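You operate a simulated robot arm through the tools that you are given. There is no shell and no other tool.

Carry out the task below with a simulated robot arm. There is one attempt and no reset: what you move stays moved.

Task
Set the four engine hatch adjusters so each play reads 3 mm.
Fine: each adjuster ends on a click.

Only the result counts: the job must be done as asked and must still hold three seconds after the hand-in. Knocking over, shifting, dropping, spilling or breaking anything else fails it.

Robot
A 7-joint arm with a two-finger parallel gripper, fixed in place. Base frame: the origin is at the foot of the arm, x ahead of it, y to its left, z up. Readings come in m, rad, newtons and seconds.
Its first joint turns from -2.897 to 2.897 rad. Payload 3.43 kg.
The tool frame sits at the grasp point between the pads (the TCP): z along the fingers, y along the line on which they close. The tips reach 0.03 m beyond it. Largest opening 0.094 m; finger width 0.028, thickness 0.01; the body of the gripper, 0.05 by 0.096 m, starts 0.055 m behind the TCP.
Orientation is told as [roll, pitch, yaw] about the base's x, y, z axes, in that order, counted from this pose: with the fingers straight down and closing along the base's y, the tool's x points along the base's -x, its y along +y and its z along -z.

Tools
- The arm moves only by the tool arm_command. Its argument "deltas" is a list of rows, each an object (a shift or turn left out is 0, a gripper value left out holds the last) with "grip": the opening, from 0 (shut) to 1 (fully open); "dp": the shift along the tool's x, y, z in m, a list of three; "rotation": the turn, a rotation vector about the tool's x, y, z in rad, a list of three. In form: [{"grip": grip, "dp": [x, y, z], "rotation": [ax, ay, az]}, ...]. A call has 1 to 20 rows; each row is the pose to reach, as a shift and turn from the pose commanded when the call began, along the tool's axes at that moment. A row lasts 0.2 s, in which the tool goes at most 0.05 m and 0.15 rad; a call with a longer step from one row to the next is refused whole, and so is a gripper value outside its range. Where a pose cannot be reached the arm comes as near as it can. A force on the tool above 50 N (or 10 N above the force at the start of the call, whichever is more), or a blocked arm, ends the call early, and 0.2 s more pass. The fingers move at their own pace (about 0.045 m/s each) and stop on an object; they squeeze with about 29 N. The grip force told is the motor's: it shows also when the fingers shut on nothing. Time passes only in rows, and 0.2 s behind the last, so rows that repeat a pose let the fingers close. The reply holds the time, the measured pose of the TCP, the force on the tool along the base axes, the opening and the grip force, in the units named above and with some noise, with the torque about the TCP (base axes, N m) and any sound that the robot's microphone picked up.
- Cameras (640 x 400 px; columns grow to the right, rows downward): "scene" is fixed at [0.0499, 0.6475, 1.006]; the picture's right is [-0.22, -0.97, 0.00], its down [-0.50, 0.11, -0.86] and it looks along [0.84, -0.19, -0.51] (base axes); focal length 312 px, centre (320, 200). "wrist" rides on the gripper at [0.076, 0.014, -0.103] in the tool frame; the picture's right is [-0.18, 0.98, 0.00], its down [-0.75, -0.14, -0.64] and it looks along [-0.63, -0.12, 0.77] (tool axes); focal length 243 px, centre (320, 200). There is no depth. A picture from a camera that has moved, and an enlarged one, comes with that camera's place and axes in the base frame and with its lens.
- get_image(camera): a new picture of that camera. The clock stands still meanwhile.
- inspect(camera, box): a new picture of the part [left, top, right, bottom] of that camera's present view, enlarged. The clock stands still meanwhile.
- job_done(): hands the job in; it is judged then, once.

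Nothing tells you positions but the pictures and the camera data. Unless the task says otherwise, let go and move clear before handing in.

The tools are called as a command line: name --argument value ..., lists and objects as JSON in quotes. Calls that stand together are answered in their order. arm_command: Moves the arm, as the interface text tells. Its arguments: {"type":"object","properties":{"deltas":{"type":"array"}},"required":["deltas"]} The other tools are called the same way: get_image (camera) takes a picture; inspect (camera, box) takes an enlarged picture of a part of a camera's view; job_done () hands the job in.

At the start:

```text
time_s: 0.0
ee_pos: [0.5854, 0.2575, 0.7019]
orientation: [-0.001, 0.001, 0.0]
contact_force: [0.4, 0.1, -0.3]
ft_torque: [-0.01, -0.01, -0.03]
grip_width: 0.0942
finger_force: 0.0
```

scene: 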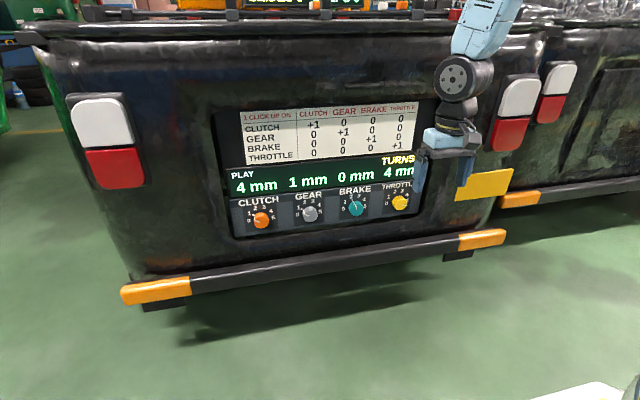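
wrist: 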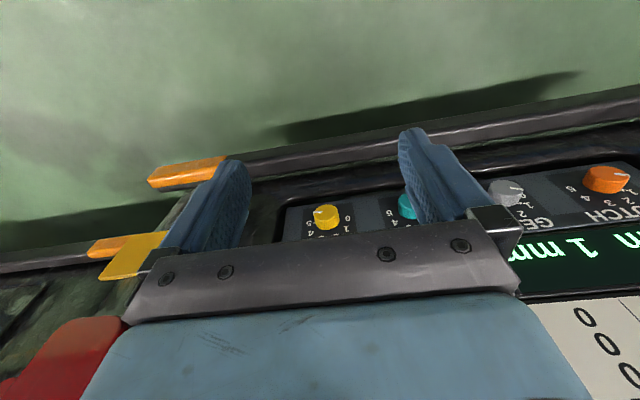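

I see a panel at the back of a vehicle with four knobs (clutch, gear, brake, throttle), a table of effects and a display of play values. I'll look closer before moving.

inspect --camera "scene" --box '[220, 90, 430, 240]'

inspect --camera "scene" --box '[230, 180, 330, 240]'

inspect --camera "scene" --box '[325, 170, 425, 230]'

inspect --camera "wrist" --box '[260, 140, 640, 300]'

```text
2.67 times, centred on (325, 165) of scene
camera zoom: at [0.0499, 0.6475, 1.006], right [-0.22, -0.97, 0.0], down [-0.5, 0.11, -0.86], along [0.84, -0.19, -0.51], focal length 831 px, centre (307, 293)
```

zoom: 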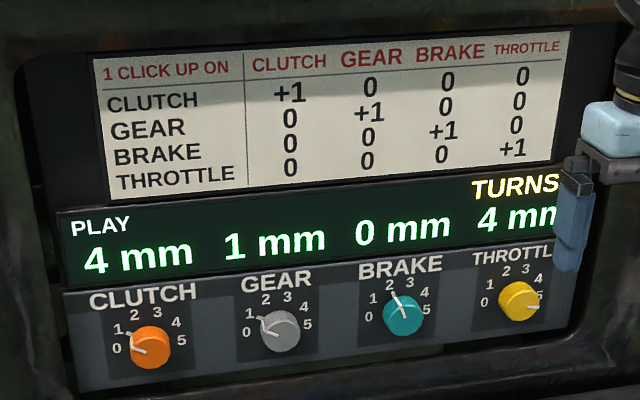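

```text
6.40 times, centred on (280, 210) of scene
camera zoom: at [0.0499, 0.6475, 1.006], right [-0.22, -0.97, 0.0], down [-0.5, 0.11, -0.86], along [0.84, -0.19, -0.51], focal length 1995 px, centre (576, 136)
```

zoom: 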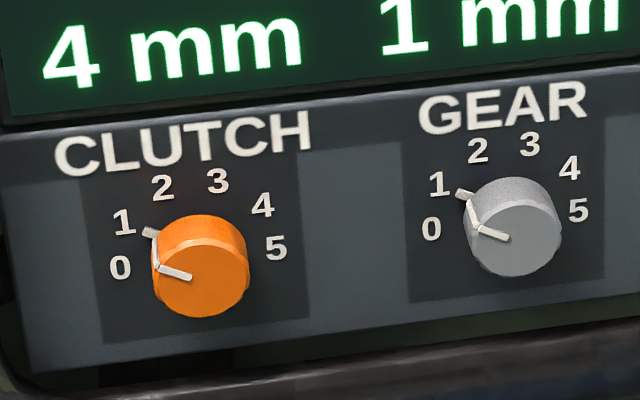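

```text
6.40 times, centred on (375, 200) of scene
camera zoom: at [0.0499, 0.6475, 1.006], right [-0.22, -0.97, 0.0], down [-0.5, 0.11, -0.86], along [0.84, -0.19, -0.51], focal length 1995 px, centre (-32, 200)
```

zoom: 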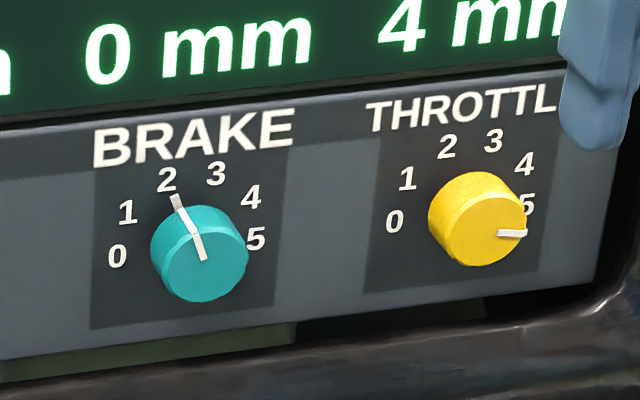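

```text
1.68 times, centred on (450, 220) of wrist
camera zoom: at [0.5073, 0.2712, 0.8049], right [0.18, 0.98, 0.0], down [0.75, -0.14, 0.64], along [0.63, -0.12, -0.77], focal length 409 px, centre (101, 166)
```

zoom: 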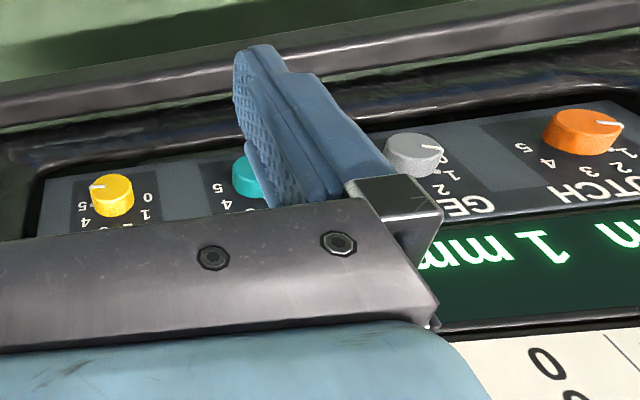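

The plays read 4, 1, 0 and 4, and the dials are at about 1, 1, 2 and 5. I triangulate the knobs to about x 0.78, y 0.65 / 0.51 / 0.37 / 0.23, z 0.51. The gripper hides a "TURNS" read-out, so I'll back the arm off to see it.

arm_command --deltas '[{"dp": [0.04, -0.02, 0]}, {"dp": [0.08, -0.05, 0]}, {"dp": [0.11, -0.08, 0]}, {"dp": [0.14, -0.11, 0]}, {"dp": [0.14, -0.14, 0]}, {"dp": [0.14, -0.17, 0]}, {"dp": [0.14, -0.17, 0]}]'

get_image --camera "scene"

inspect --camera "scene" --box '[330, 140, 430, 220]'

get_image --camera "wrist"

```text
time_s: 1.6
ee_pos: [0.4865, 0.0969, 0.6904]
orientation: [0.001, 0.0, 0.0]
contact_force: [0.7, -0.4, -0.8]
ft_torque: [-0.03, 0.0, -0.02]
grip_width: 0.094
finger_force: 0.1
out of reach, approached as far as the arm can: row 4, 5, 6, 7
```

```text
taken
```

scene: 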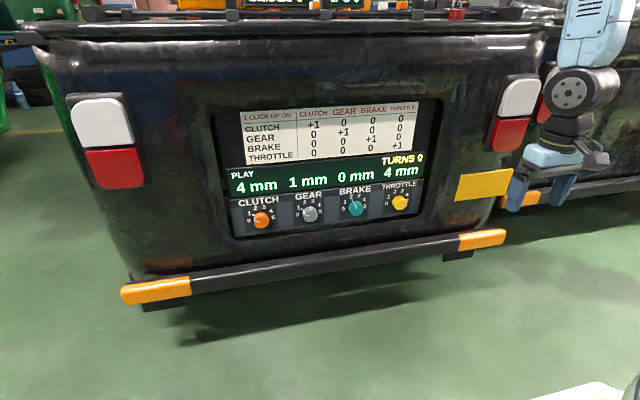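

```text
5.00 times, centred on (380, 180) of scene
camera zoom: at [0.0499, 0.6475, 1.006], right [-0.22, -0.97, 0.0], down [-0.5, 0.11, -0.86], along [0.84, -0.19, -0.51], focal length 1558 px, centre (20, 300)
```

zoom: 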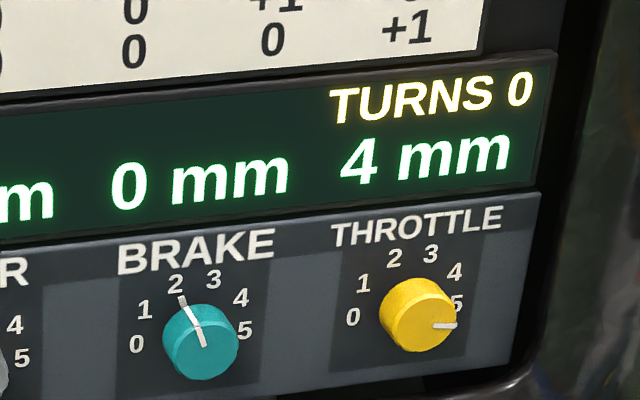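

```text
taken
camera wrist: at [0.4094, 0.111, 0.7931], right [0.18, 0.98, 0.0], down [0.75, -0.14, 0.64], along [0.63, -0.12, -0.77], focal length 243 px, centre (320, 200)
```

wrist: 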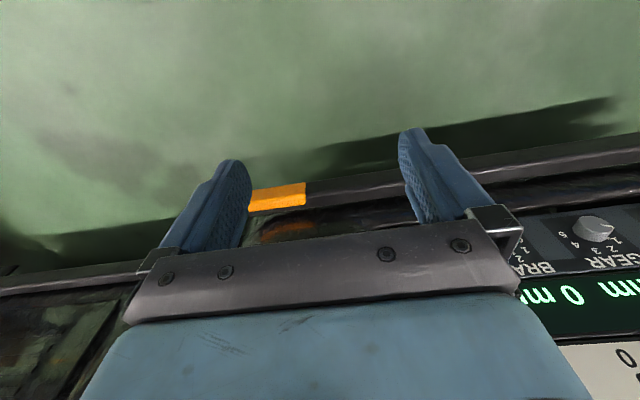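

TURNS reads 0. The table is diagonal, so clutch needs -1, gear +2, brake +3 and throttle -1. Next I'll tilt the tool toward the panel and get a frontal wrist view to measure the panel's tilt.

arm_command --deltas '[{"dp": [-0.02, 0.04, 0.0], "rotation": [0, -0.13, 0]}, {"dp": [-0.04, 0.08, 0.0], "rotation": [0, -0.26, 0]}, {"dp": [-0.06, 0.12, 0.0], "rotation": [0, -0.39, 0]}, {"dp": [-0.08, 0.16, 0.0], "rotation": [0, -0.52, 0]}, {"dp": [-0.1, 0.2, 0.0], "rotation": [0, -0.65, 0]}, {"dp": [-0.1, 0.24, 0.0], "rotation": [0, -0.78, 0]}, {"dp": [-0.1, 0.28, 0.0], "rotation": [0, -0.78, 0]}, {"dp": [-0.1, 0.28, 0.0], "rotation": [0, -0.78, 0]}]'

get_image --camera "wrist"

get_image --camera "scene"

```text
time_s: 3.4
ee_pos: [0.5877, 0.3823, 0.6891]
orientation: [-0.001, -0.779, 0.0]
contact_force: [-0.4, -0.2, 1.1]
ft_torque: [0.04, -0.02, -0.02]
grip_width: 0.0941
finger_force: 0.0
```

```text
taken
camera wrist: at [0.4599, 0.3963, 0.7076], right [0.13, 0.98, 0.13], down [0.08, -0.14, 0.99], along [0.99, -0.12, -0.1], focal length 243 px, centre (320, 200)
```

wrist: 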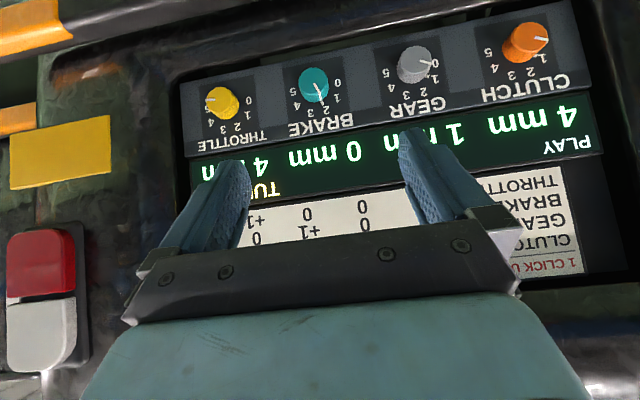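

```text
taken
```

scene: 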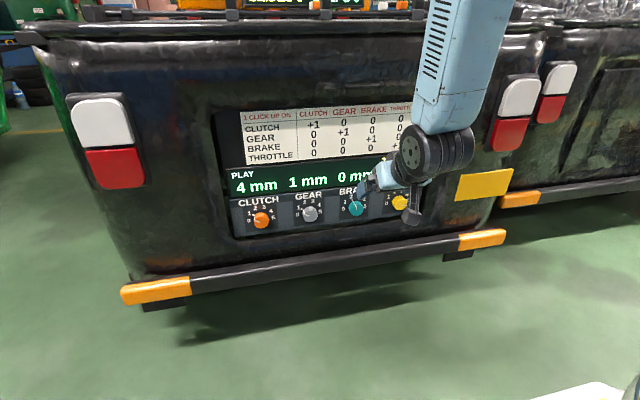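

This view shows the whole panel. I'll zoom in to triangulate the knobs and plate corners.

inspect --camera "wrist" --box '[170, 50, 370, 175]'

inspect --camera "wrist" --box '[370, 0, 610, 150]'

inspect --camera "scene" --box '[220, 155, 348, 235]'

```text
3.20 times, centred on (270, 112) of wrist
camera zoom: at [0.4599, 0.3963, 0.7076], right [0.13, 0.98, 0.13], down [0.08, -0.14, 0.99], along [0.99, -0.12, -0.1], focal length 776 px, centre (480, 480)
```

zoom: 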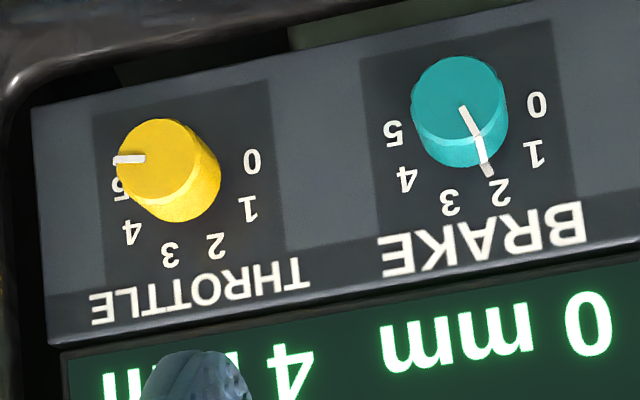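

```text
2.67 times, centred on (490, 75) of wrist
camera zoom: at [0.4599, 0.3963, 0.7076], right [0.13, 0.98, 0.13], down [0.08, -0.14, 0.99], along [0.99, -0.12, -0.1], focal length 647 px, centre (-133, 533)
```

zoom: 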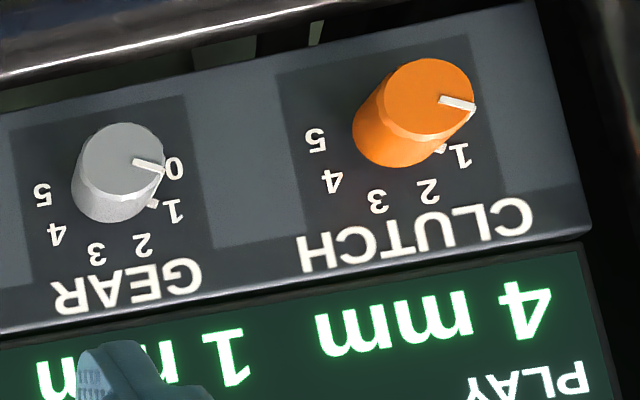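

```text
5.00 times, centred on (284, 195) of scene
camera zoom: at [0.0499, 0.6475, 1.006], right [-0.22, -0.97, 0.0], down [-0.5, 0.11, -0.86], along [0.84, -0.19, -0.51], focal length 1558 px, centre (500, 225)
```

zoom: 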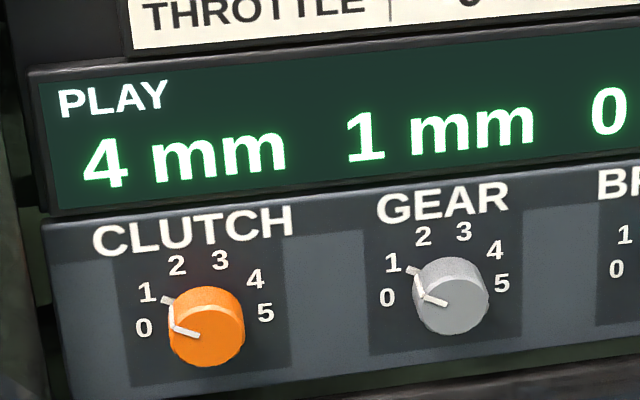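

The panel comes out close to vertical. The plate is at x≈0.80 and the knob faces at x≈0.77, with knobs about 42 mm wide. I'll turn the tool horizontal and come up in front of the throttle knob.

arm_command --deltas '[{"dp": [0.009, -0.024, 0.031], "rotation": [0, -0.13, 0]}, {"dp": [0.019, -0.049, 0.062], "rotation": [0, -0.26, 0]}, {"dp": [0.028, -0.073, 0.093], "rotation": [0, -0.39, 0]}, {"dp": [0.038, -0.098, 0.125], "rotation": [0, -0.52, 0]}, {"dp": [0.047, -0.122, 0.157], "rotation": [0, -0.65, 0]}, {"dp": [0.052, -0.147, 0.165], "rotation": [0, -0.79, 0]}, {"dp": [0.052, -0.147, 0.165], "rotation": [0, -0.79, 0]}]'

get_image --camera "wrist"

get_image --camera "scene"

```text
time_s: 5.0
ee_pos: [0.6668, 0.235, 0.5367]
orientation: [2.22, -1.571, -2.22]
contact_force: [0.3, 0.5, -0.5]
ft_torque: [0.0, 0.01, 0.0]
grip_width: 0.0939
finger_force: 0.2
```

```text
taken
camera wrist: at [0.5632, 0.2482, 0.4595], right [0.0, 0.98, 0.18], down [-0.64, -0.14, 0.75], along [0.77, -0.12, 0.63], focal length 243 px, centre (320, 200)
```

wrist: 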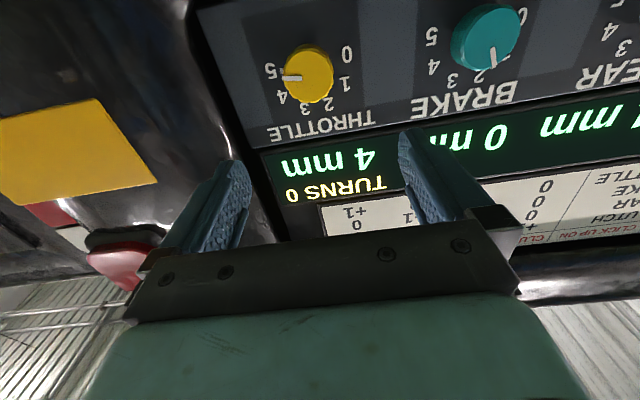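

```text
taken
```

scene: 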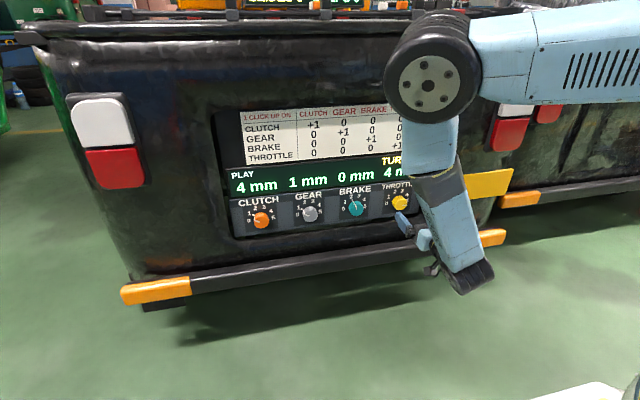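

inspect --camera "wrist" --box '[190, 0, 430, 150]'

inspect --camera "wrist" --box '[400, 0, 640, 150]'

```text
2.67 times, centred on (310, 75) of wrist
camera zoom: at [0.5632, 0.2482, 0.4595], right [0.0, 0.98, 0.18], down [-0.64, -0.14, 0.75], along [0.77, -0.12, 0.63], focal length 647 px, centre (347, 533)
```

zoom: 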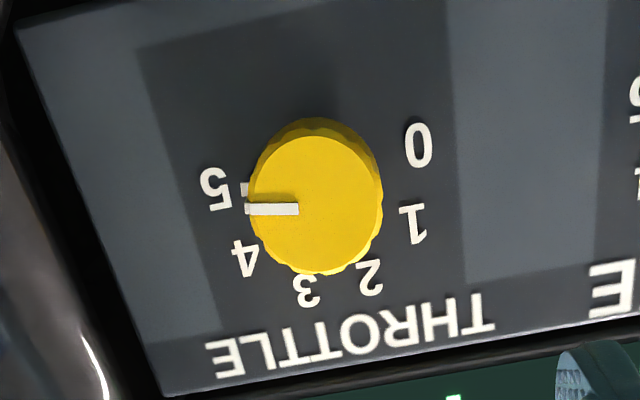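

```text
2.67 times, centred on (520, 75) of wrist
camera zoom: at [0.5632, 0.2482, 0.4595], right [0.0, 0.98, 0.18], down [-0.64, -0.14, 0.75], along [0.77, -0.12, 0.63], focal length 647 px, centre (-213, 533)
```

zoom: 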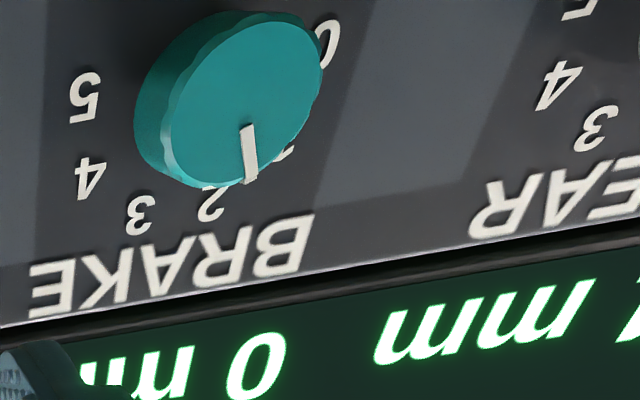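

From two wrist views, the throttle knob face is at (0.779, 0.230, 0.507) and the plate is vertical at x≈0.8055. The dial steps are about 40°. I'll line up with the throttle, rotated so the fingers avoid the pointer tab, and partly close.

arm_command --deltas '[{"grip": 0.68, "dp": [0.004, -0.001, 0.0], "rotation": [0, 0, 0.131]}, {"dp": [0.008, -0.002, 0.0], "rotation": [0, 0, 0.262]}, {"dp": [0.012, -0.003, 0.01], "rotation": [0, 0, 0.393]}, {"dp": [0.016, -0.004, 0.02], "rotation": [0, 0, 0.524]}, {"dp": [0.02, -0.005, 0.03], "rotation": [0, 0, 0.655]}, {"dp": [0.024, -0.005, 0.04], "rotation": [0, 0, 0.786]}, {"dp": [0.0297, -0.005, 0.05], "rotation": [0, 0, 0.917]}, {"dp": [0.0297, -0.005, 0.053], "rotation": [0, 0, 1.047]}, {"dp": [0.0297, -0.005, 0.053], "rotation": [0, 0, 1.047]}]'

get_image --camera "wrist"

get_image --camera "scene"

```text
time_s: 7.0
ee_pos: [0.7195, 0.2282, 0.5058]
orientation: [1.568, -0.521, -1.569]
contact_force: [-0.8, 0.0, 0.1]
ft_torque: [0.01, 0.02, -0.02]
grip_width: 0.0638
finger_force: 0.0
```

```text
taken
camera wrist: at [0.6155, 0.3014, 0.4798], right [0.0, 0.33, 0.94], down [-0.64, -0.72, 0.25], along [0.77, -0.61, 0.21], focal length 243 px, centre (320, 200)
```

wrist: 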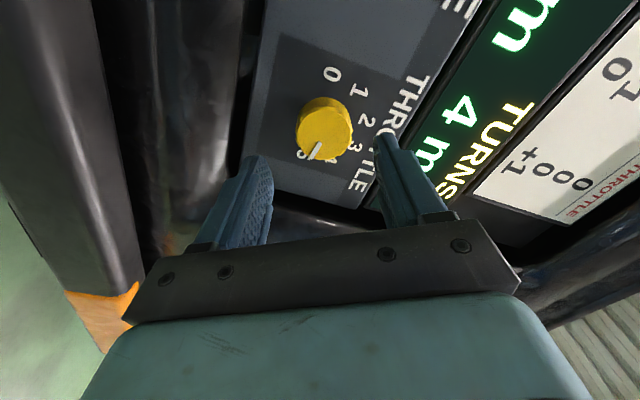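

```text
taken
```

scene: 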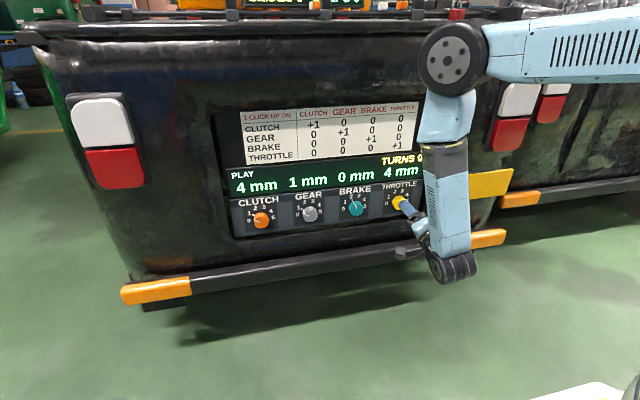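

inspect --camera "wrist" --box '[240, 60, 400, 160]'

```text
4.00 times, centred on (320, 110) of wrist
camera zoom: at [0.6155, 0.3014, 0.4798], right [0.0, 0.33, 0.94], down [-0.64, -0.72, 0.25], along [0.77, -0.61, 0.21], focal length 970 px, centre (320, 560)
```

zoom: 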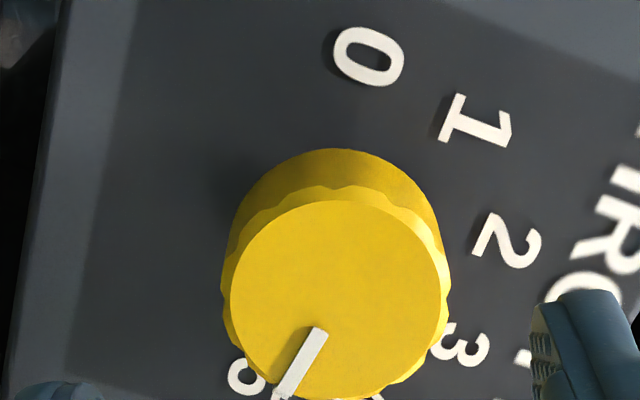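

The knob is nearly centred on the tool axis. I'll advance 49 mm with a 2 mm correction and close on the throttle knob.

arm_command --deltas '[{"dp": [0, 0.002, 0.02]}, {"dp": [0, 0.002, 0.04]}, {"dp": [0, 0.002, 0.049]}, {"dp": [0, 0.002, 0.049]}, {"grip": 0.0, "dp": [0, 0.002, 0.049]}, {"dp": [0, 0.002, 0.049]}, {"dp": [0, 0.002, 0.049]}, {"dp": [0, 0.002, 0.049]}]'

get_image --camera "wrist"

```text
time_s: 8.8
ee_pos: [0.7686, 0.2298, 0.5078]
orientation: [1.572, -0.522, -1.57]
contact_force: [1.7, 5.2, 4.6]
ft_torque: [0.01, -0.53, 0.31]
grip_width: 0.0417
finger_force: 44.6
```

```text
taken
camera wrist: at [0.6638, 0.3028, 0.4819], right [0.0, 0.33, 0.94], down [-0.64, -0.72, 0.25], along [0.77, -0.61, 0.21], focal length 243 px, centre (320, 200)
```

wrist: 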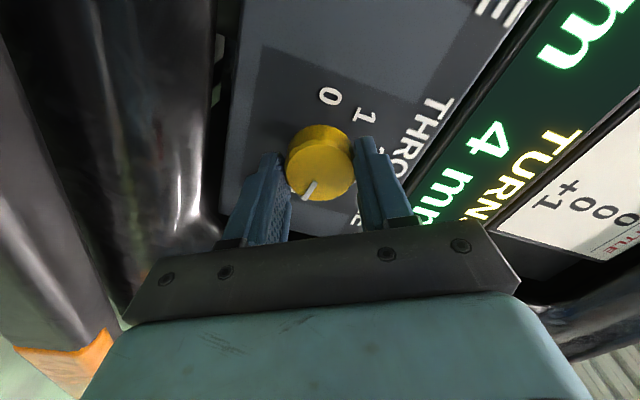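

Gripped at 42 mm. I'll turn the throttle counter-clockwise in small steps and listen for the click.

arm_command --deltas '[{"dp": [0, 0.001, 0], "rotation": [0, 0, -0.08]}, {"dp": [0, 0.001, 0], "rotation": [0, 0, -0.16]}, {"dp": [0, 0.001, 0], "rotation": [0, 0, -0.24]}, {"dp": [0, 0.001, 0], "rotation": [0, 0, -0.32]}, {"dp": [0, 0.001, 0], "rotation": [0, 0, -0.4]}]'

get_image --camera "wrist"

```text
time_s: 10.0
ee_pos: [0.7684, 0.2298, 0.5073]
orientation: [1.566, -0.927, -1.567]
contact_force: [-16.5, 2.0, 3.6]
ft_torque: [0.01, 0.17, 0.58]
grip_width: 0.0417
finger_force: 45.8
```

```text
taken
camera wrist: at [0.6637, 0.2867, 0.4556], right [0.0, 0.67, 0.74], down [-0.64, -0.57, 0.52], along [0.77, -0.47, 0.43], focal length 243 px, centre (320, 200)
```

wrist: 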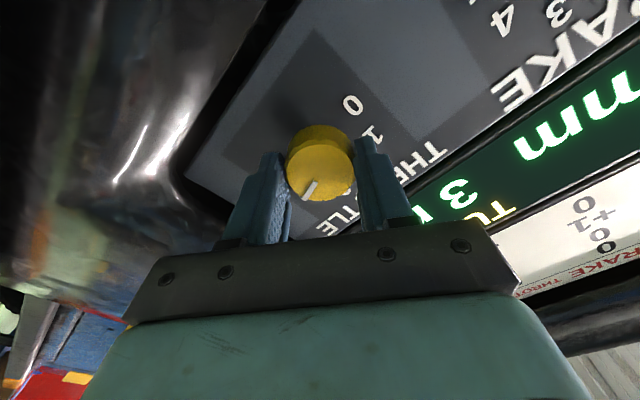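

The display changed to 3 at about 23°, near the halfway point. I'll go on toward 40°, where the click should be.

arm_command --deltas '[{"rotation": [0, 0, -0.08]}, {"rotation": [0, 0, -0.16]}, {"rotation": [0, 0, -0.23]}]'

arm_command --deltas '[{"rotation": [0, 0, -0.035]}, {"rotation": [0, 0, -0.068]}]'

get_image --camera "wrist"

```text
time_s: 10.8
ee_pos: [0.767, 0.2299, 0.5077]
orientation: [1.564, -1.156, -1.564]
contact_force: [-19.1, 8.4, -2.5]
ft_torque: [0.0, 0.58, 0.07]
grip_width: 0.0415
finger_force: 45.3
```

```text
time_s: 11.4
ee_pos: [0.7677, 0.2305, 0.5064]
orientation: [1.562, -1.222, -1.561]
contact_force: [-27.8, 13.0, -8.4]
ft_torque: [0.02, 0.14, -0.13]
grip_width: 0.0417
finger_force: 45.7
```

```text
taken
camera wrist: at [0.6637, 0.2689, 0.4412], right [0.0, 0.86, 0.51], down [-0.64, -0.39, 0.66], along [0.77, -0.33, 0.55], focal length 243 px, centre (320, 200)
```

wrist: 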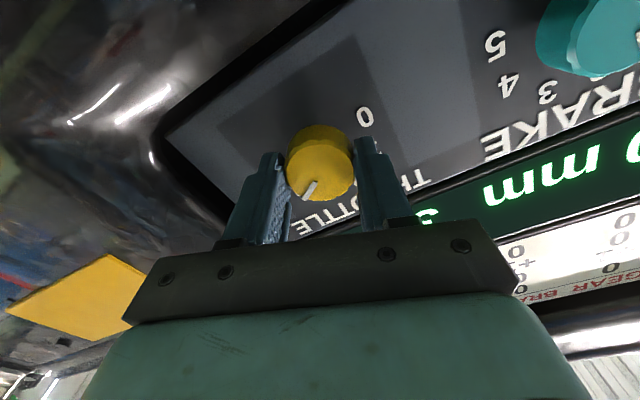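

I've turned 40° and the display shows 3, with some axial force building. I'll open, back straight out and check the pointer.

arm_command --deltas '[{"grip": 0.68}, {"grip": 0.68}, {"grip": 0.68}, {"dp": [0, 0, -0.03]}, {"dp": [0, 0, -0.06]}, {"dp": [0, 0, -0.06]}]'

get_image --camera "wrist"

inspect --camera "scene" --box '[325, 140, 425, 220]'

```text
time_s: 12.8
ee_pos: [0.7086, 0.2291, 0.5092]
orientation: [1.568, -1.222, -1.568]
contact_force: [0.0, -0.2, -0.2]
ft_torque: [0.03, -0.04, -0.02]
grip_width: 0.0638
finger_force: 0.2
```

```text
taken
camera wrist: at [0.6047, 0.2685, 0.4419], right [0.0, 0.86, 0.51], down [-0.64, -0.39, 0.66], along [0.77, -0.33, 0.55], focal length 243 px, centre (320, 200)
```

wrist: 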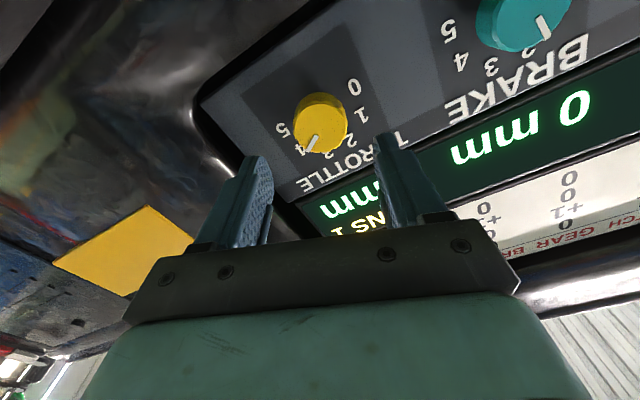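

```text
5.00 times, centred on (375, 180) of scene
camera zoom: at [0.0499, 0.6475, 1.006], right [-0.22, -0.97, 0.0], down [-0.5, 0.11, -0.86], along [0.84, -0.19, -0.51], focal length 1558 px, centre (45, 300)
```

zoom: 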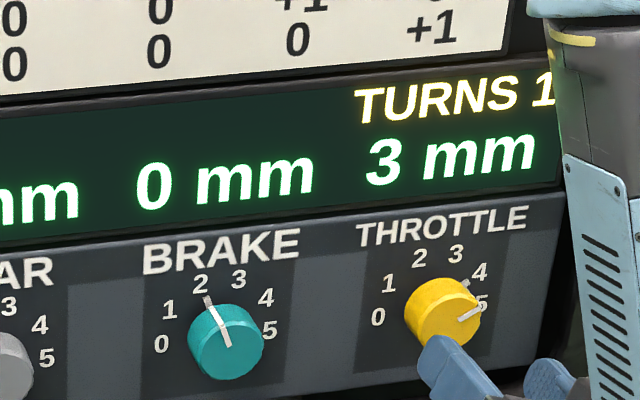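

The throttle reads 3 mm with the pointer on 4, and TURNS is 1. Next I'll move to the brake knob at y≈0.3685, rotating the gripper back so the 120° clockwise turn fits in one grasp.

arm_command --deltas '[{"dp": [0.006, 0.016, 0], "rotation": [0, 0, -0.136]}, {"dp": [0.012, 0.032, 0], "rotation": [0, 0, -0.272]}, {"dp": [0.018, 0.048, 0], "rotation": [0, 0, -0.408]}, {"dp": [0.024, 0.064, 0], "rotation": [0, 0, -0.544]}, {"dp": [0.03, 0.08, 0], "rotation": [0, 0, -0.68]}, {"dp": [0.036, 0.096, 0], "rotation": [0, 0, -0.816]}, {"dp": [0.042, 0.112, 0], "rotation": [0, 0, -0.952]}, {"dp": [0.0491, 0.129, 0], "rotation": [0, 0, -1.088]}, {"dp": [0.0491, 0.129, 0], "rotation": [0, 0, -1.222]}, {"dp": [0.0491, 0.129, 0], "rotation": [0, 0, -1.222]}]'

get_image --camera "wrist"

inspect --camera "wrist" --box '[240, 60, 400, 160]'

get_image --camera "scene"

```text
time_s: 15.0
ee_pos: [0.7091, 0.3678, 0.5045]
orientation: [-1.568, -0.695, 1.57]
contact_force: [0.4, 0.3, -0.1]
ft_torque: [0.0, -0.03, 0.02]
grip_width: 0.0638
finger_force: 0.0
```

```text
taken
camera wrist: at [0.6057, 0.3176, 0.4463], right [0.0, 0.77, -0.64], down [-0.64, 0.49, 0.59], along [0.77, 0.41, 0.49], focal length 243 px, centre (320, 200)
```

wrist: 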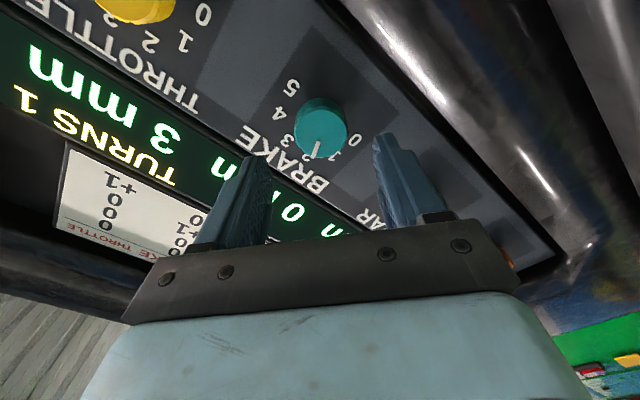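

```text
4.00 times, centred on (320, 110) of wrist
camera zoom: at [0.6057, 0.3176, 0.4463], right [0.0, 0.77, -0.64], down [-0.64, 0.49, 0.59], along [0.77, 0.41, 0.49], focal length 970 px, centre (320, 560)
```

zoom: 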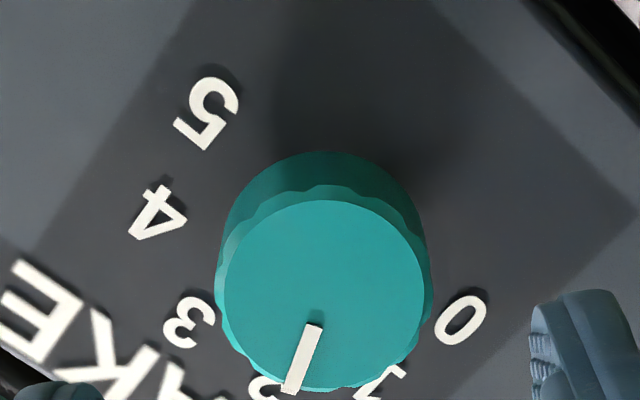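

```text
taken
```

scene: 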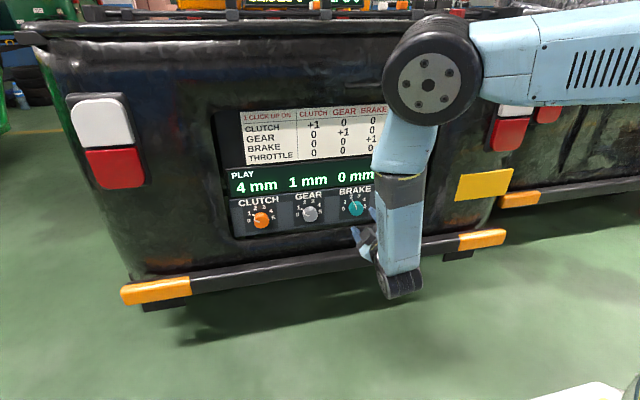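

The brake knob is well centred. I'll advance and grip.

arm_command --deltas '[{"dp": [-0.0015, 0.0005, 0.02]}, {"dp": [-0.0015, 0.0005, 0.04]}, {"dp": [-0.0015, 0.0005, 0.057]}, {"dp": [-0.0015, 0.0005, 0.057]}, {"grip": 0.0, "dp": [-0.0015, 0.0005, 0.057]}, {"dp": [-0.0015, 0.0005, 0.057]}, {"dp": [-0.0015, 0.0005, 0.057]}, {"dp": [-0.0015, 0.0005, 0.057]}]'

get_image --camera "wrist"

```text
time_s: 16.8
ee_pos: [0.7649, 0.3688, 0.5069]
orientation: [-1.571, -0.697, 1.568]
contact_force: [-1.1, -9.9, 9.8]
ft_torque: [0.07, -0.37, -0.16]
grip_width: 0.0416
finger_force: 44.8
```

```text
taken
camera wrist: at [0.6621, 0.3191, 0.4469], right [0.0, 0.77, -0.64], down [-0.64, 0.49, 0.59], along [0.77, 0.41, 0.5], focal length 243 px, centre (320, 200)
```

wrist: 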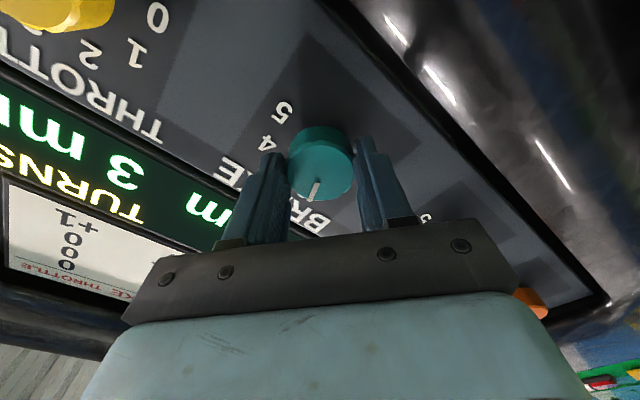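

Gripped, with a small side load that I'll relieve by shifting 2 mm along tool -y. Now the first clockwise click of 40°.

arm_command --deltas '[{"dp": [0, -0.002, 0], "rotation": [0, 0, 0.0]}, {"dp": [0, -0.002, 0], "rotation": [0, 0, 0.08]}, {"dp": [0, -0.002, 0], "rotation": [0, 0, 0.16]}, {"dp": [0, -0.002, 0], "rotation": [0, 0, 0.24]}, {"dp": [0, -0.002, 0], "rotation": [0, 0, 0.32]}, {"dp": [0, -0.002, 0], "rotation": [0, 0, 0.4]}, {"dp": [0, -0.002, 0], "rotation": [0, 0, 0.48]}, {"dp": [0, -0.002, 0], "rotation": [0, 0, 0.56]}, {"dp": [0, -0.002, 0], "rotation": [0, 0, 0.63]}, {"dp": [0, -0.002, 0], "rotation": [0, 0, 0.698]}, {"dp": [0, -0.002, 0], "rotation": [0, 0, 0.698]}]'

get_image --camera "wrist"

get_image --camera "scene"

```text
time_s: 19.2
ee_pos: [0.7662, 0.3702, 0.5075]
orientation: [-1.554, -1.397, 1.558]
contact_force: [11.6, 32.5, -15.5]
ft_torque: [-0.06, 0.09, 0.37]
grip_width: 0.0413
finger_force: 44.9
```

```text
taken
camera wrist: at [0.6617, 0.3699, 0.4298], right [0.0, 1.0, 0.01], down [-0.64, -0.01, 0.77], along [0.77, -0.01, 0.64], focal length 243 px, centre (320, 200)
```

wrist: 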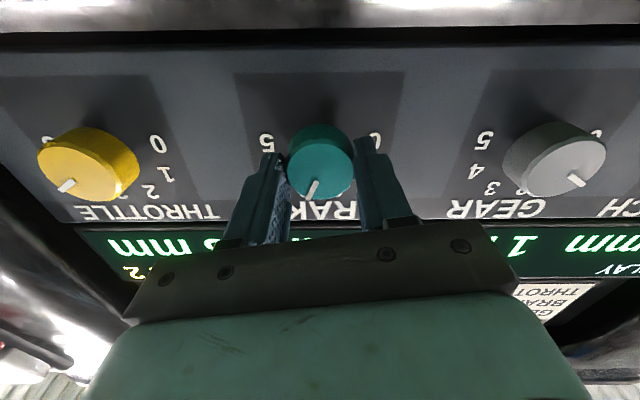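

```text
taken
```

scene: 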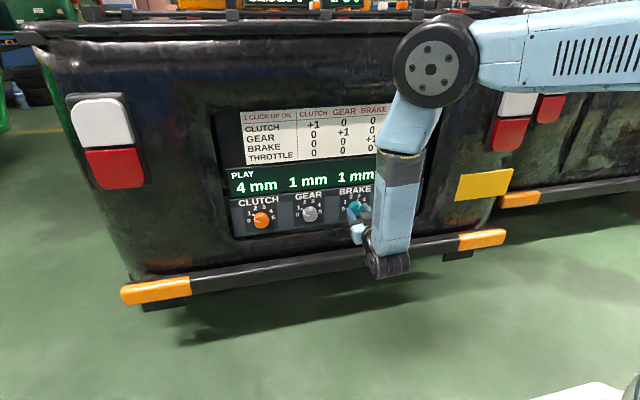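

The brake reads 1 mm and TURNS is 2. A side load has built up, so I'll ease it off by shifting toward the force before going on.

arm_command --deltas '[{"dp": [0.0005, 0.0015, 0]}, {"dp": [0.0005, 0.0015, 0]}]'

```text
time_s: 19.8
ee_pos: [0.7655, 0.3695, 0.5075]
orientation: [-1.565, -1.397, 1.566]
contact_force: [2.6, 24.3, -2.8]
ft_torque: [-0.02, 1.01, 0.11]
grip_width: 0.0411
finger_force: 45.1
```

arm_command --deltas '[{"dp": [0.0, 0.0015, 0]}, {"dp": [0.0, 0.0025, 0]}, {"dp": [0.0, 0.0025, 0]}]'

```text
time_s: 20.6
ee_pos: [0.7666, 0.3696, 0.5067]
orientation: [-1.568, -1.394, 1.564]
contact_force: [-8.9, -6.1, 6.2]
ft_torque: [-0.03, -1.38, 0.22]
grip_width: 0.0413
finger_force: 44.9
```

The load is gone. Second brake click.

arm_command --deltas '[{"rotation": [0, 0, 0.08]}, {"rotation": [0, 0, 0.16]}, {"rotation": [0, 0, 0.24]}, {"rotation": [0, 0, 0.32]}, {"rotation": [0, 0, 0.4]}, {"rotation": [0, 0, 0.48]}, {"rotation": [0, 0, 0.56]}, {"rotation": [0, 0, 0.63]}, {"rotation": [0, 0, 0.698]}, {"rotation": [0, 0, 0.698]}]'

get_image --camera "wrist"

get_image --camera "scene"

```text
time_s: 22.8
ee_pos: [0.7659, 0.3694, 0.5064]
orientation: [1.567, -1.047, -1.568]
contact_force: [-3.1, -17.6, -7.3]
ft_torque: [0.03, -0.5, -0.63]
grip_width: 0.0412
finger_force: 44.8
```

```text
taken
camera wrist: at [0.6618, 0.4205, 0.4485], right [0.0, 0.76, 0.65], down [-0.64, -0.5, 0.58], along [0.77, -0.42, 0.49], focal length 243 px, centre (320, 200)
```

wrist: 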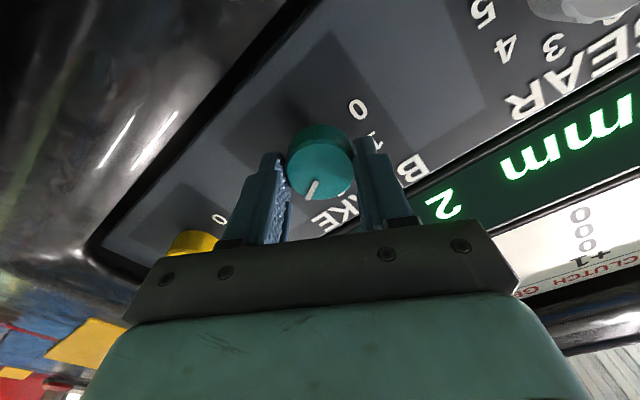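

```text
taken
```

scene: 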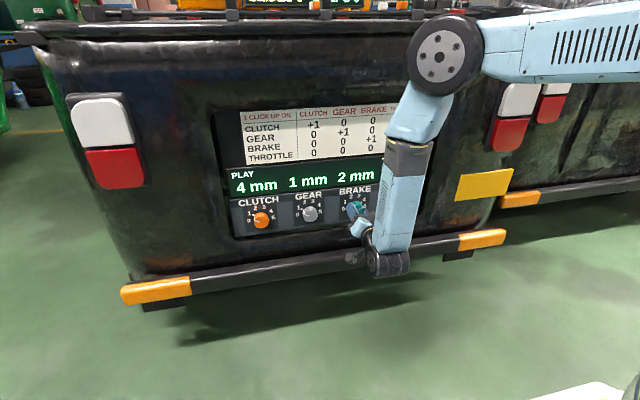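

The brake reads 2 mm. I'll trim 1.7 mm to unload, then make the third click.

arm_command --deltas '[{"dp": [0, -0.0017, 0], "rotation": [0, 0, 0.0]}, {"dp": [0, -0.0017, 0], "rotation": [0, 0, 0.08]}, {"dp": [0, -0.0017, 0], "rotation": [0, 0, 0.16]}, {"dp": [0, -0.0017, 0], "rotation": [0, 0, 0.24]}, {"dp": [0, -0.0017, 0], "rotation": [0, 0, 0.32]}, {"dp": [0, -0.0017, 0], "rotation": [0, 0, 0.4]}, {"dp": [0, -0.0017, 0], "rotation": [0, 0, 0.48]}, {"dp": [0, -0.0017, 0], "rotation": [0, 0, 0.56]}, {"dp": [0, -0.0017, 0], "rotation": [0, 0, 0.63]}, {"dp": [0, -0.0017, 0], "rotation": [0, 0, 0.698]}, {"dp": [0, -0.0017, 0], "rotation": [0, 0, 0.698]}]'

get_image --camera "wrist"

get_image --camera "scene"

```text
time_s: 25.2
ee_pos: [0.766, 0.371, 0.5072]
orientation: [1.57, -0.347, -1.569]
contact_force: [15.8, 10.7, 23.6]
ft_torque: [-0.89, -0.29, -0.18]
grip_width: 0.0412
finger_force: 45.1
```

```text
taken
camera wrist: at [0.6618, 0.4475, 0.4944], right [0.0, 0.16, 0.99], down [-0.64, -0.76, 0.12], along [0.77, -0.63, 0.11], focal length 243 px, centre (320, 200)
```

wrist: 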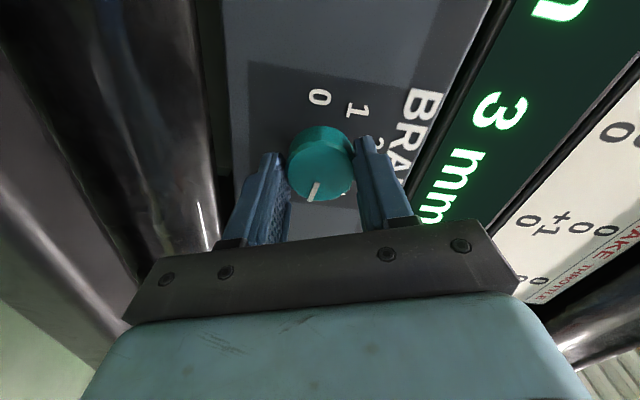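

```text
taken
```

scene: 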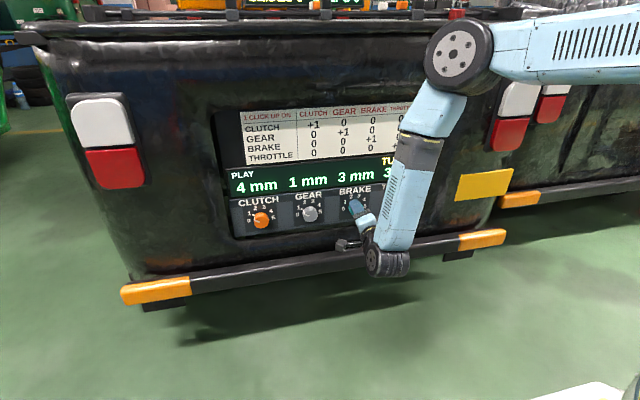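

The brake reads 3 mm. I'll release, back out and check the pointer.

arm_command --deltas '[{"grip": 0.68}, {"grip": 0.68}, {"grip": 0.68}, {"dp": [0, 0, -0.03]}, {"dp": [0, 0, -0.057]}, {"dp": [0, 0, -0.057]}]'

get_image --camera "wrist"

inspect --camera "scene" --box '[325, 140, 425, 220]'

inspect --camera "wrist" --box '[240, 60, 400, 160]'

```text
time_s: 26.6
ee_pos: [0.7064, 0.3719, 0.5046]
orientation: [1.571, -0.351, -1.571]
contact_force: [0.1, -0.8, 0.9]
ft_torque: [0.01, -0.05, 0.0]
grip_width: 0.064
finger_force: 0.0
```

```text
taken
camera wrist: at [0.6037, 0.4476, 0.4924], right [0.0, 0.16, 0.99], down [-0.64, -0.76, 0.13], along [0.77, -0.63, 0.1], focal length 243 px, centre (320, 200)
```

wrist: 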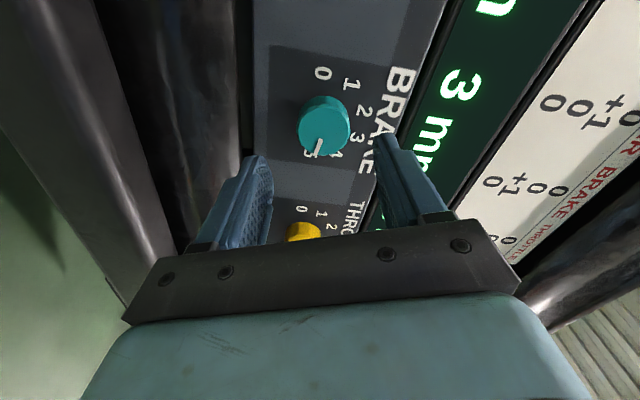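

```text
5.00 times, centred on (375, 180) of scene
camera zoom: at [0.0499, 0.6475, 1.006], right [-0.22, -0.97, 0.0], down [-0.5, 0.11, -0.86], along [0.84, -0.19, -0.51], focal length 1558 px, centre (45, 300)
```

zoom: 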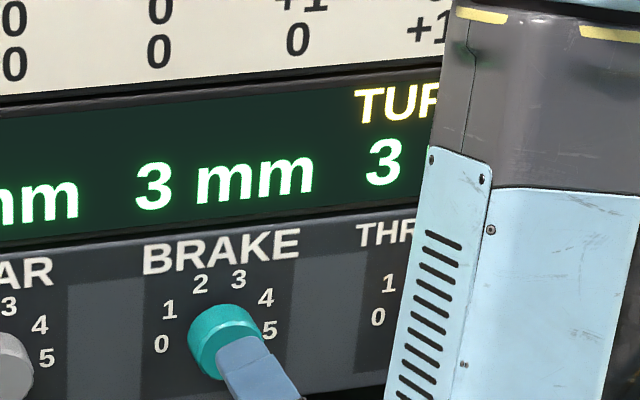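

```text
4.00 times, centred on (320, 110) of wrist
camera zoom: at [0.6037, 0.4476, 0.4924], right [0.0, 0.16, 0.99], down [-0.64, -0.76, 0.13], along [0.77, -0.63, 0.1], focal length 970 px, centre (320, 560)
```

zoom: 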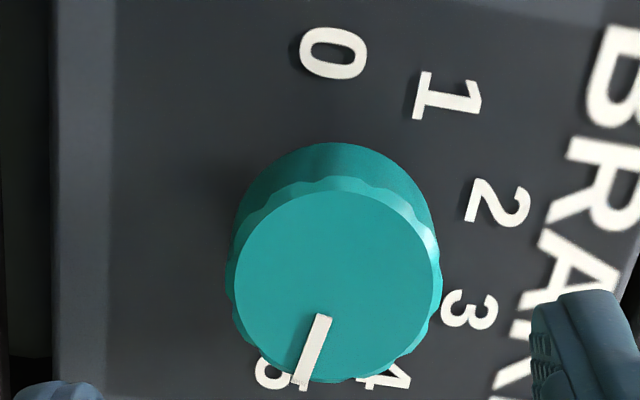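

The brake is at 3 mm with the pointer on 5. The gear knob should be at y≈0.510. I'll move there and rotate to -30° for an 80° clockwise turn.

arm_command --deltas '[{"dp": [0.012, 0.005, 0], "rotation": [0, 0, -0.134]}, {"dp": [0.024, 0.009, 0], "rotation": [0, 0, -0.268]}, {"dp": [0.036, 0.013, 0], "rotation": [0, 0, -0.402]}, {"dp": [0.048, 0.018, 0], "rotation": [0, 0, -0.536]}, {"dp": [0.06, 0.023, 0], "rotation": [0, 0, -0.67]}, {"dp": [0.072, 0.028, 0], "rotation": [0, 0, -0.804]}, {"dp": [0.084, 0.032, 0], "rotation": [0, 0, -0.938]}, {"dp": [0.096, 0.036, 0], "rotation": [0, 0, -1.072]}, {"dp": [0.108, 0.041, 0], "rotation": [0, 0, -1.206]}, {"dp": [0.12, 0.045, 0], "rotation": [0, 0, -1.34]}, {"dp": [0.129, 0.0491, 0], "rotation": [0, 0, -1.474]}, {"dp": [0.129, 0.0491, 0], "rotation": [0, 0, -1.608]}, {"dp": [0.129, 0.0491, 0], "rotation": [0, 0, -1.745]}, {"dp": [0.129, 0.0491, 0], "rotation": [0, 0, -1.745]}]'

get_image --camera "wrist"

inspect --camera "wrist" --box '[240, 60, 400, 160]'

get_image --camera "scene"

```text
time_s: 29.6
ee_pos: [0.7092, 0.5079, 0.5086]
orientation: [-1.568, -1.046, 1.569]
contact_force: [0.5, 0.3, -0.1]
ft_torque: [-0.04, 0.01, 0.05]
grip_width: 0.0642
finger_force: 0.2
```

```text
taken
camera wrist: at [0.605, 0.4813, 0.4351], right [0.0, 0.94, -0.33], down [-0.64, 0.26, 0.72], along [0.77, 0.21, 0.6], focal length 243 px, centre (320, 200)
```

wrist: 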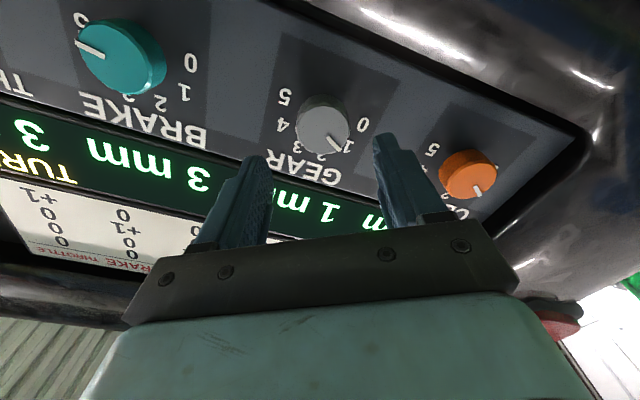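

```text
4.00 times, centred on (320, 110) of wrist
camera zoom: at [0.605, 0.4813, 0.4351], right [0.0, 0.94, -0.33], down [-0.64, 0.26, 0.72], along [0.77, 0.21, 0.6], focal length 970 px, centre (320, 560)
```

zoom: 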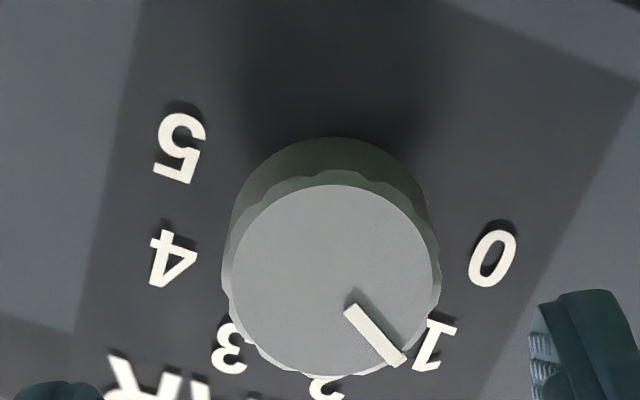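

```text
taken
```

scene: 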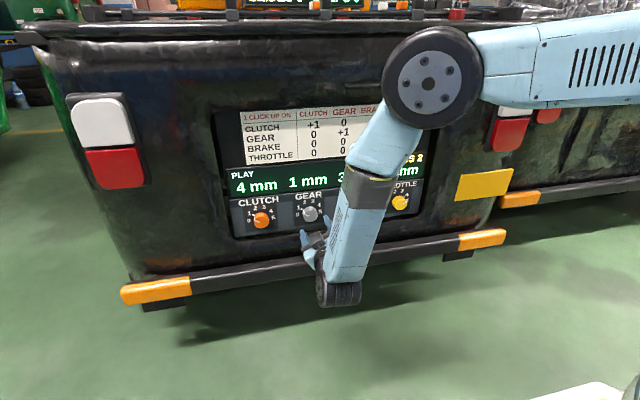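

The gear knob sits about 2 mm to tool +y. I'll correct, advance and grip.

arm_command --deltas '[{"dp": [0.0005, 0.0022, 0.02]}, {"dp": [0.0005, 0.0022, 0.04]}, {"dp": [0.0005, 0.0022, 0.057]}, {"dp": [0.0005, 0.0022, 0.057]}, {"grip": 0.0, "dp": [0.0005, 0.0022, 0.057]}, {"dp": [0.0005, 0.0022, 0.057]}, {"dp": [0.0005, 0.0022, 0.057]}, {"dp": [0.0005, 0.0022, 0.057]}]'

```text
time_s: 31.4
ee_pos: [0.766, 0.5085, 0.5071]
orientation: [-1.569, -1.045, 1.568]
contact_force: [-3.5, -18.0, 8.3]
ft_torque: [0.02, -0.76, -0.46]
grip_width: 0.0417
finger_force: 44.7
```

Gripped. I'll trim tool -y to unload it, then make the first gear click clockwise.

arm_command --deltas '[{"dp": [0, -0.0015, 0]}, {"dp": [0, -0.0015, 0], "rotation": [0, 0, 0.08]}, {"dp": [0, -0.0015, 0], "rotation": [0, 0, 0.16]}, {"dp": [0, -0.0015, 0], "rotation": [0, 0, 0.24]}, {"dp": [0, -0.0015, 0], "rotation": [0, 0, 0.32]}, {"dp": [0, -0.0015, 0], "rotation": [0, 0, 0.4]}, {"dp": [0, -0.0015, 0], "rotation": [0, 0, 0.48]}, {"dp": [0, -0.0015, 0], "rotation": [0, 0, 0.56]}, {"dp": [0, -0.0015, 0], "rotation": [0, 0, 0.63]}, {"dp": [0, -0.0015, 0], "rotation": [0, 0, 0.698]}, {"dp": [0, -0.0015, 0], "rotation": [0, 0, 0.698]}]'

get_image --camera "wrist"

get_image --camera "scene"

```text
time_s: 33.8
ee_pos: [0.766, 0.5097, 0.5069]
orientation: [1.56, -1.397, -1.559]
contact_force: [25.9, 29.8, -7.8]
ft_torque: [0.03, 0.35, 0.57]
grip_width: 0.0413
finger_force: 45.3
```

```text
taken
camera wrist: at [0.6616, 0.5367, 0.4344], right [0.0, 0.94, 0.35], down [-0.64, -0.27, 0.72], along [0.77, -0.22, 0.6], focal length 243 px, centre (320, 200)
```

wrist: 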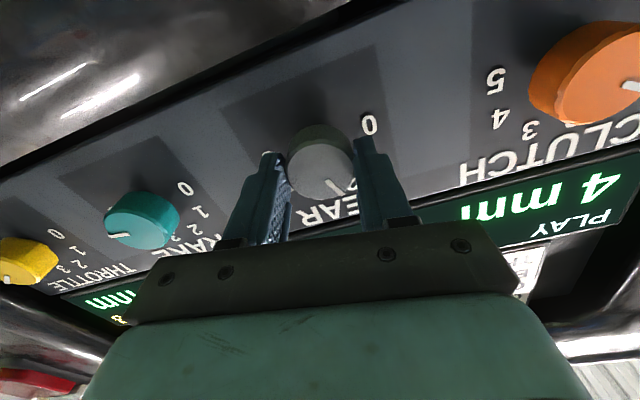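

```text
taken
```

scene: 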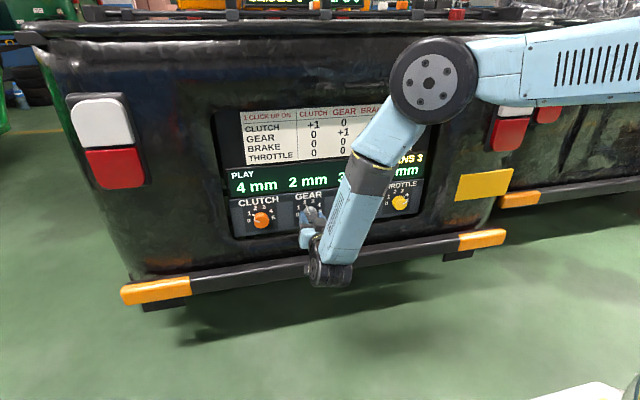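

The gear reads 2 mm. I'll unload again.

arm_command --deltas '[{"dp": [0.0005, 0.0015, 0]}, {"dp": [0.0005, 0.0025, 0]}, {"dp": [0.0005, 0.0025, 0]}]'

```text
time_s: 34.6
ee_pos: [0.7644, 0.5086, 0.5067]
orientation: [1.563, -1.397, -1.566]
contact_force: [4.0, -2.2, 4.0]
ft_torque: [0.03, -0.85, -0.34]
grip_width: 0.0413
finger_force: 44.9
```

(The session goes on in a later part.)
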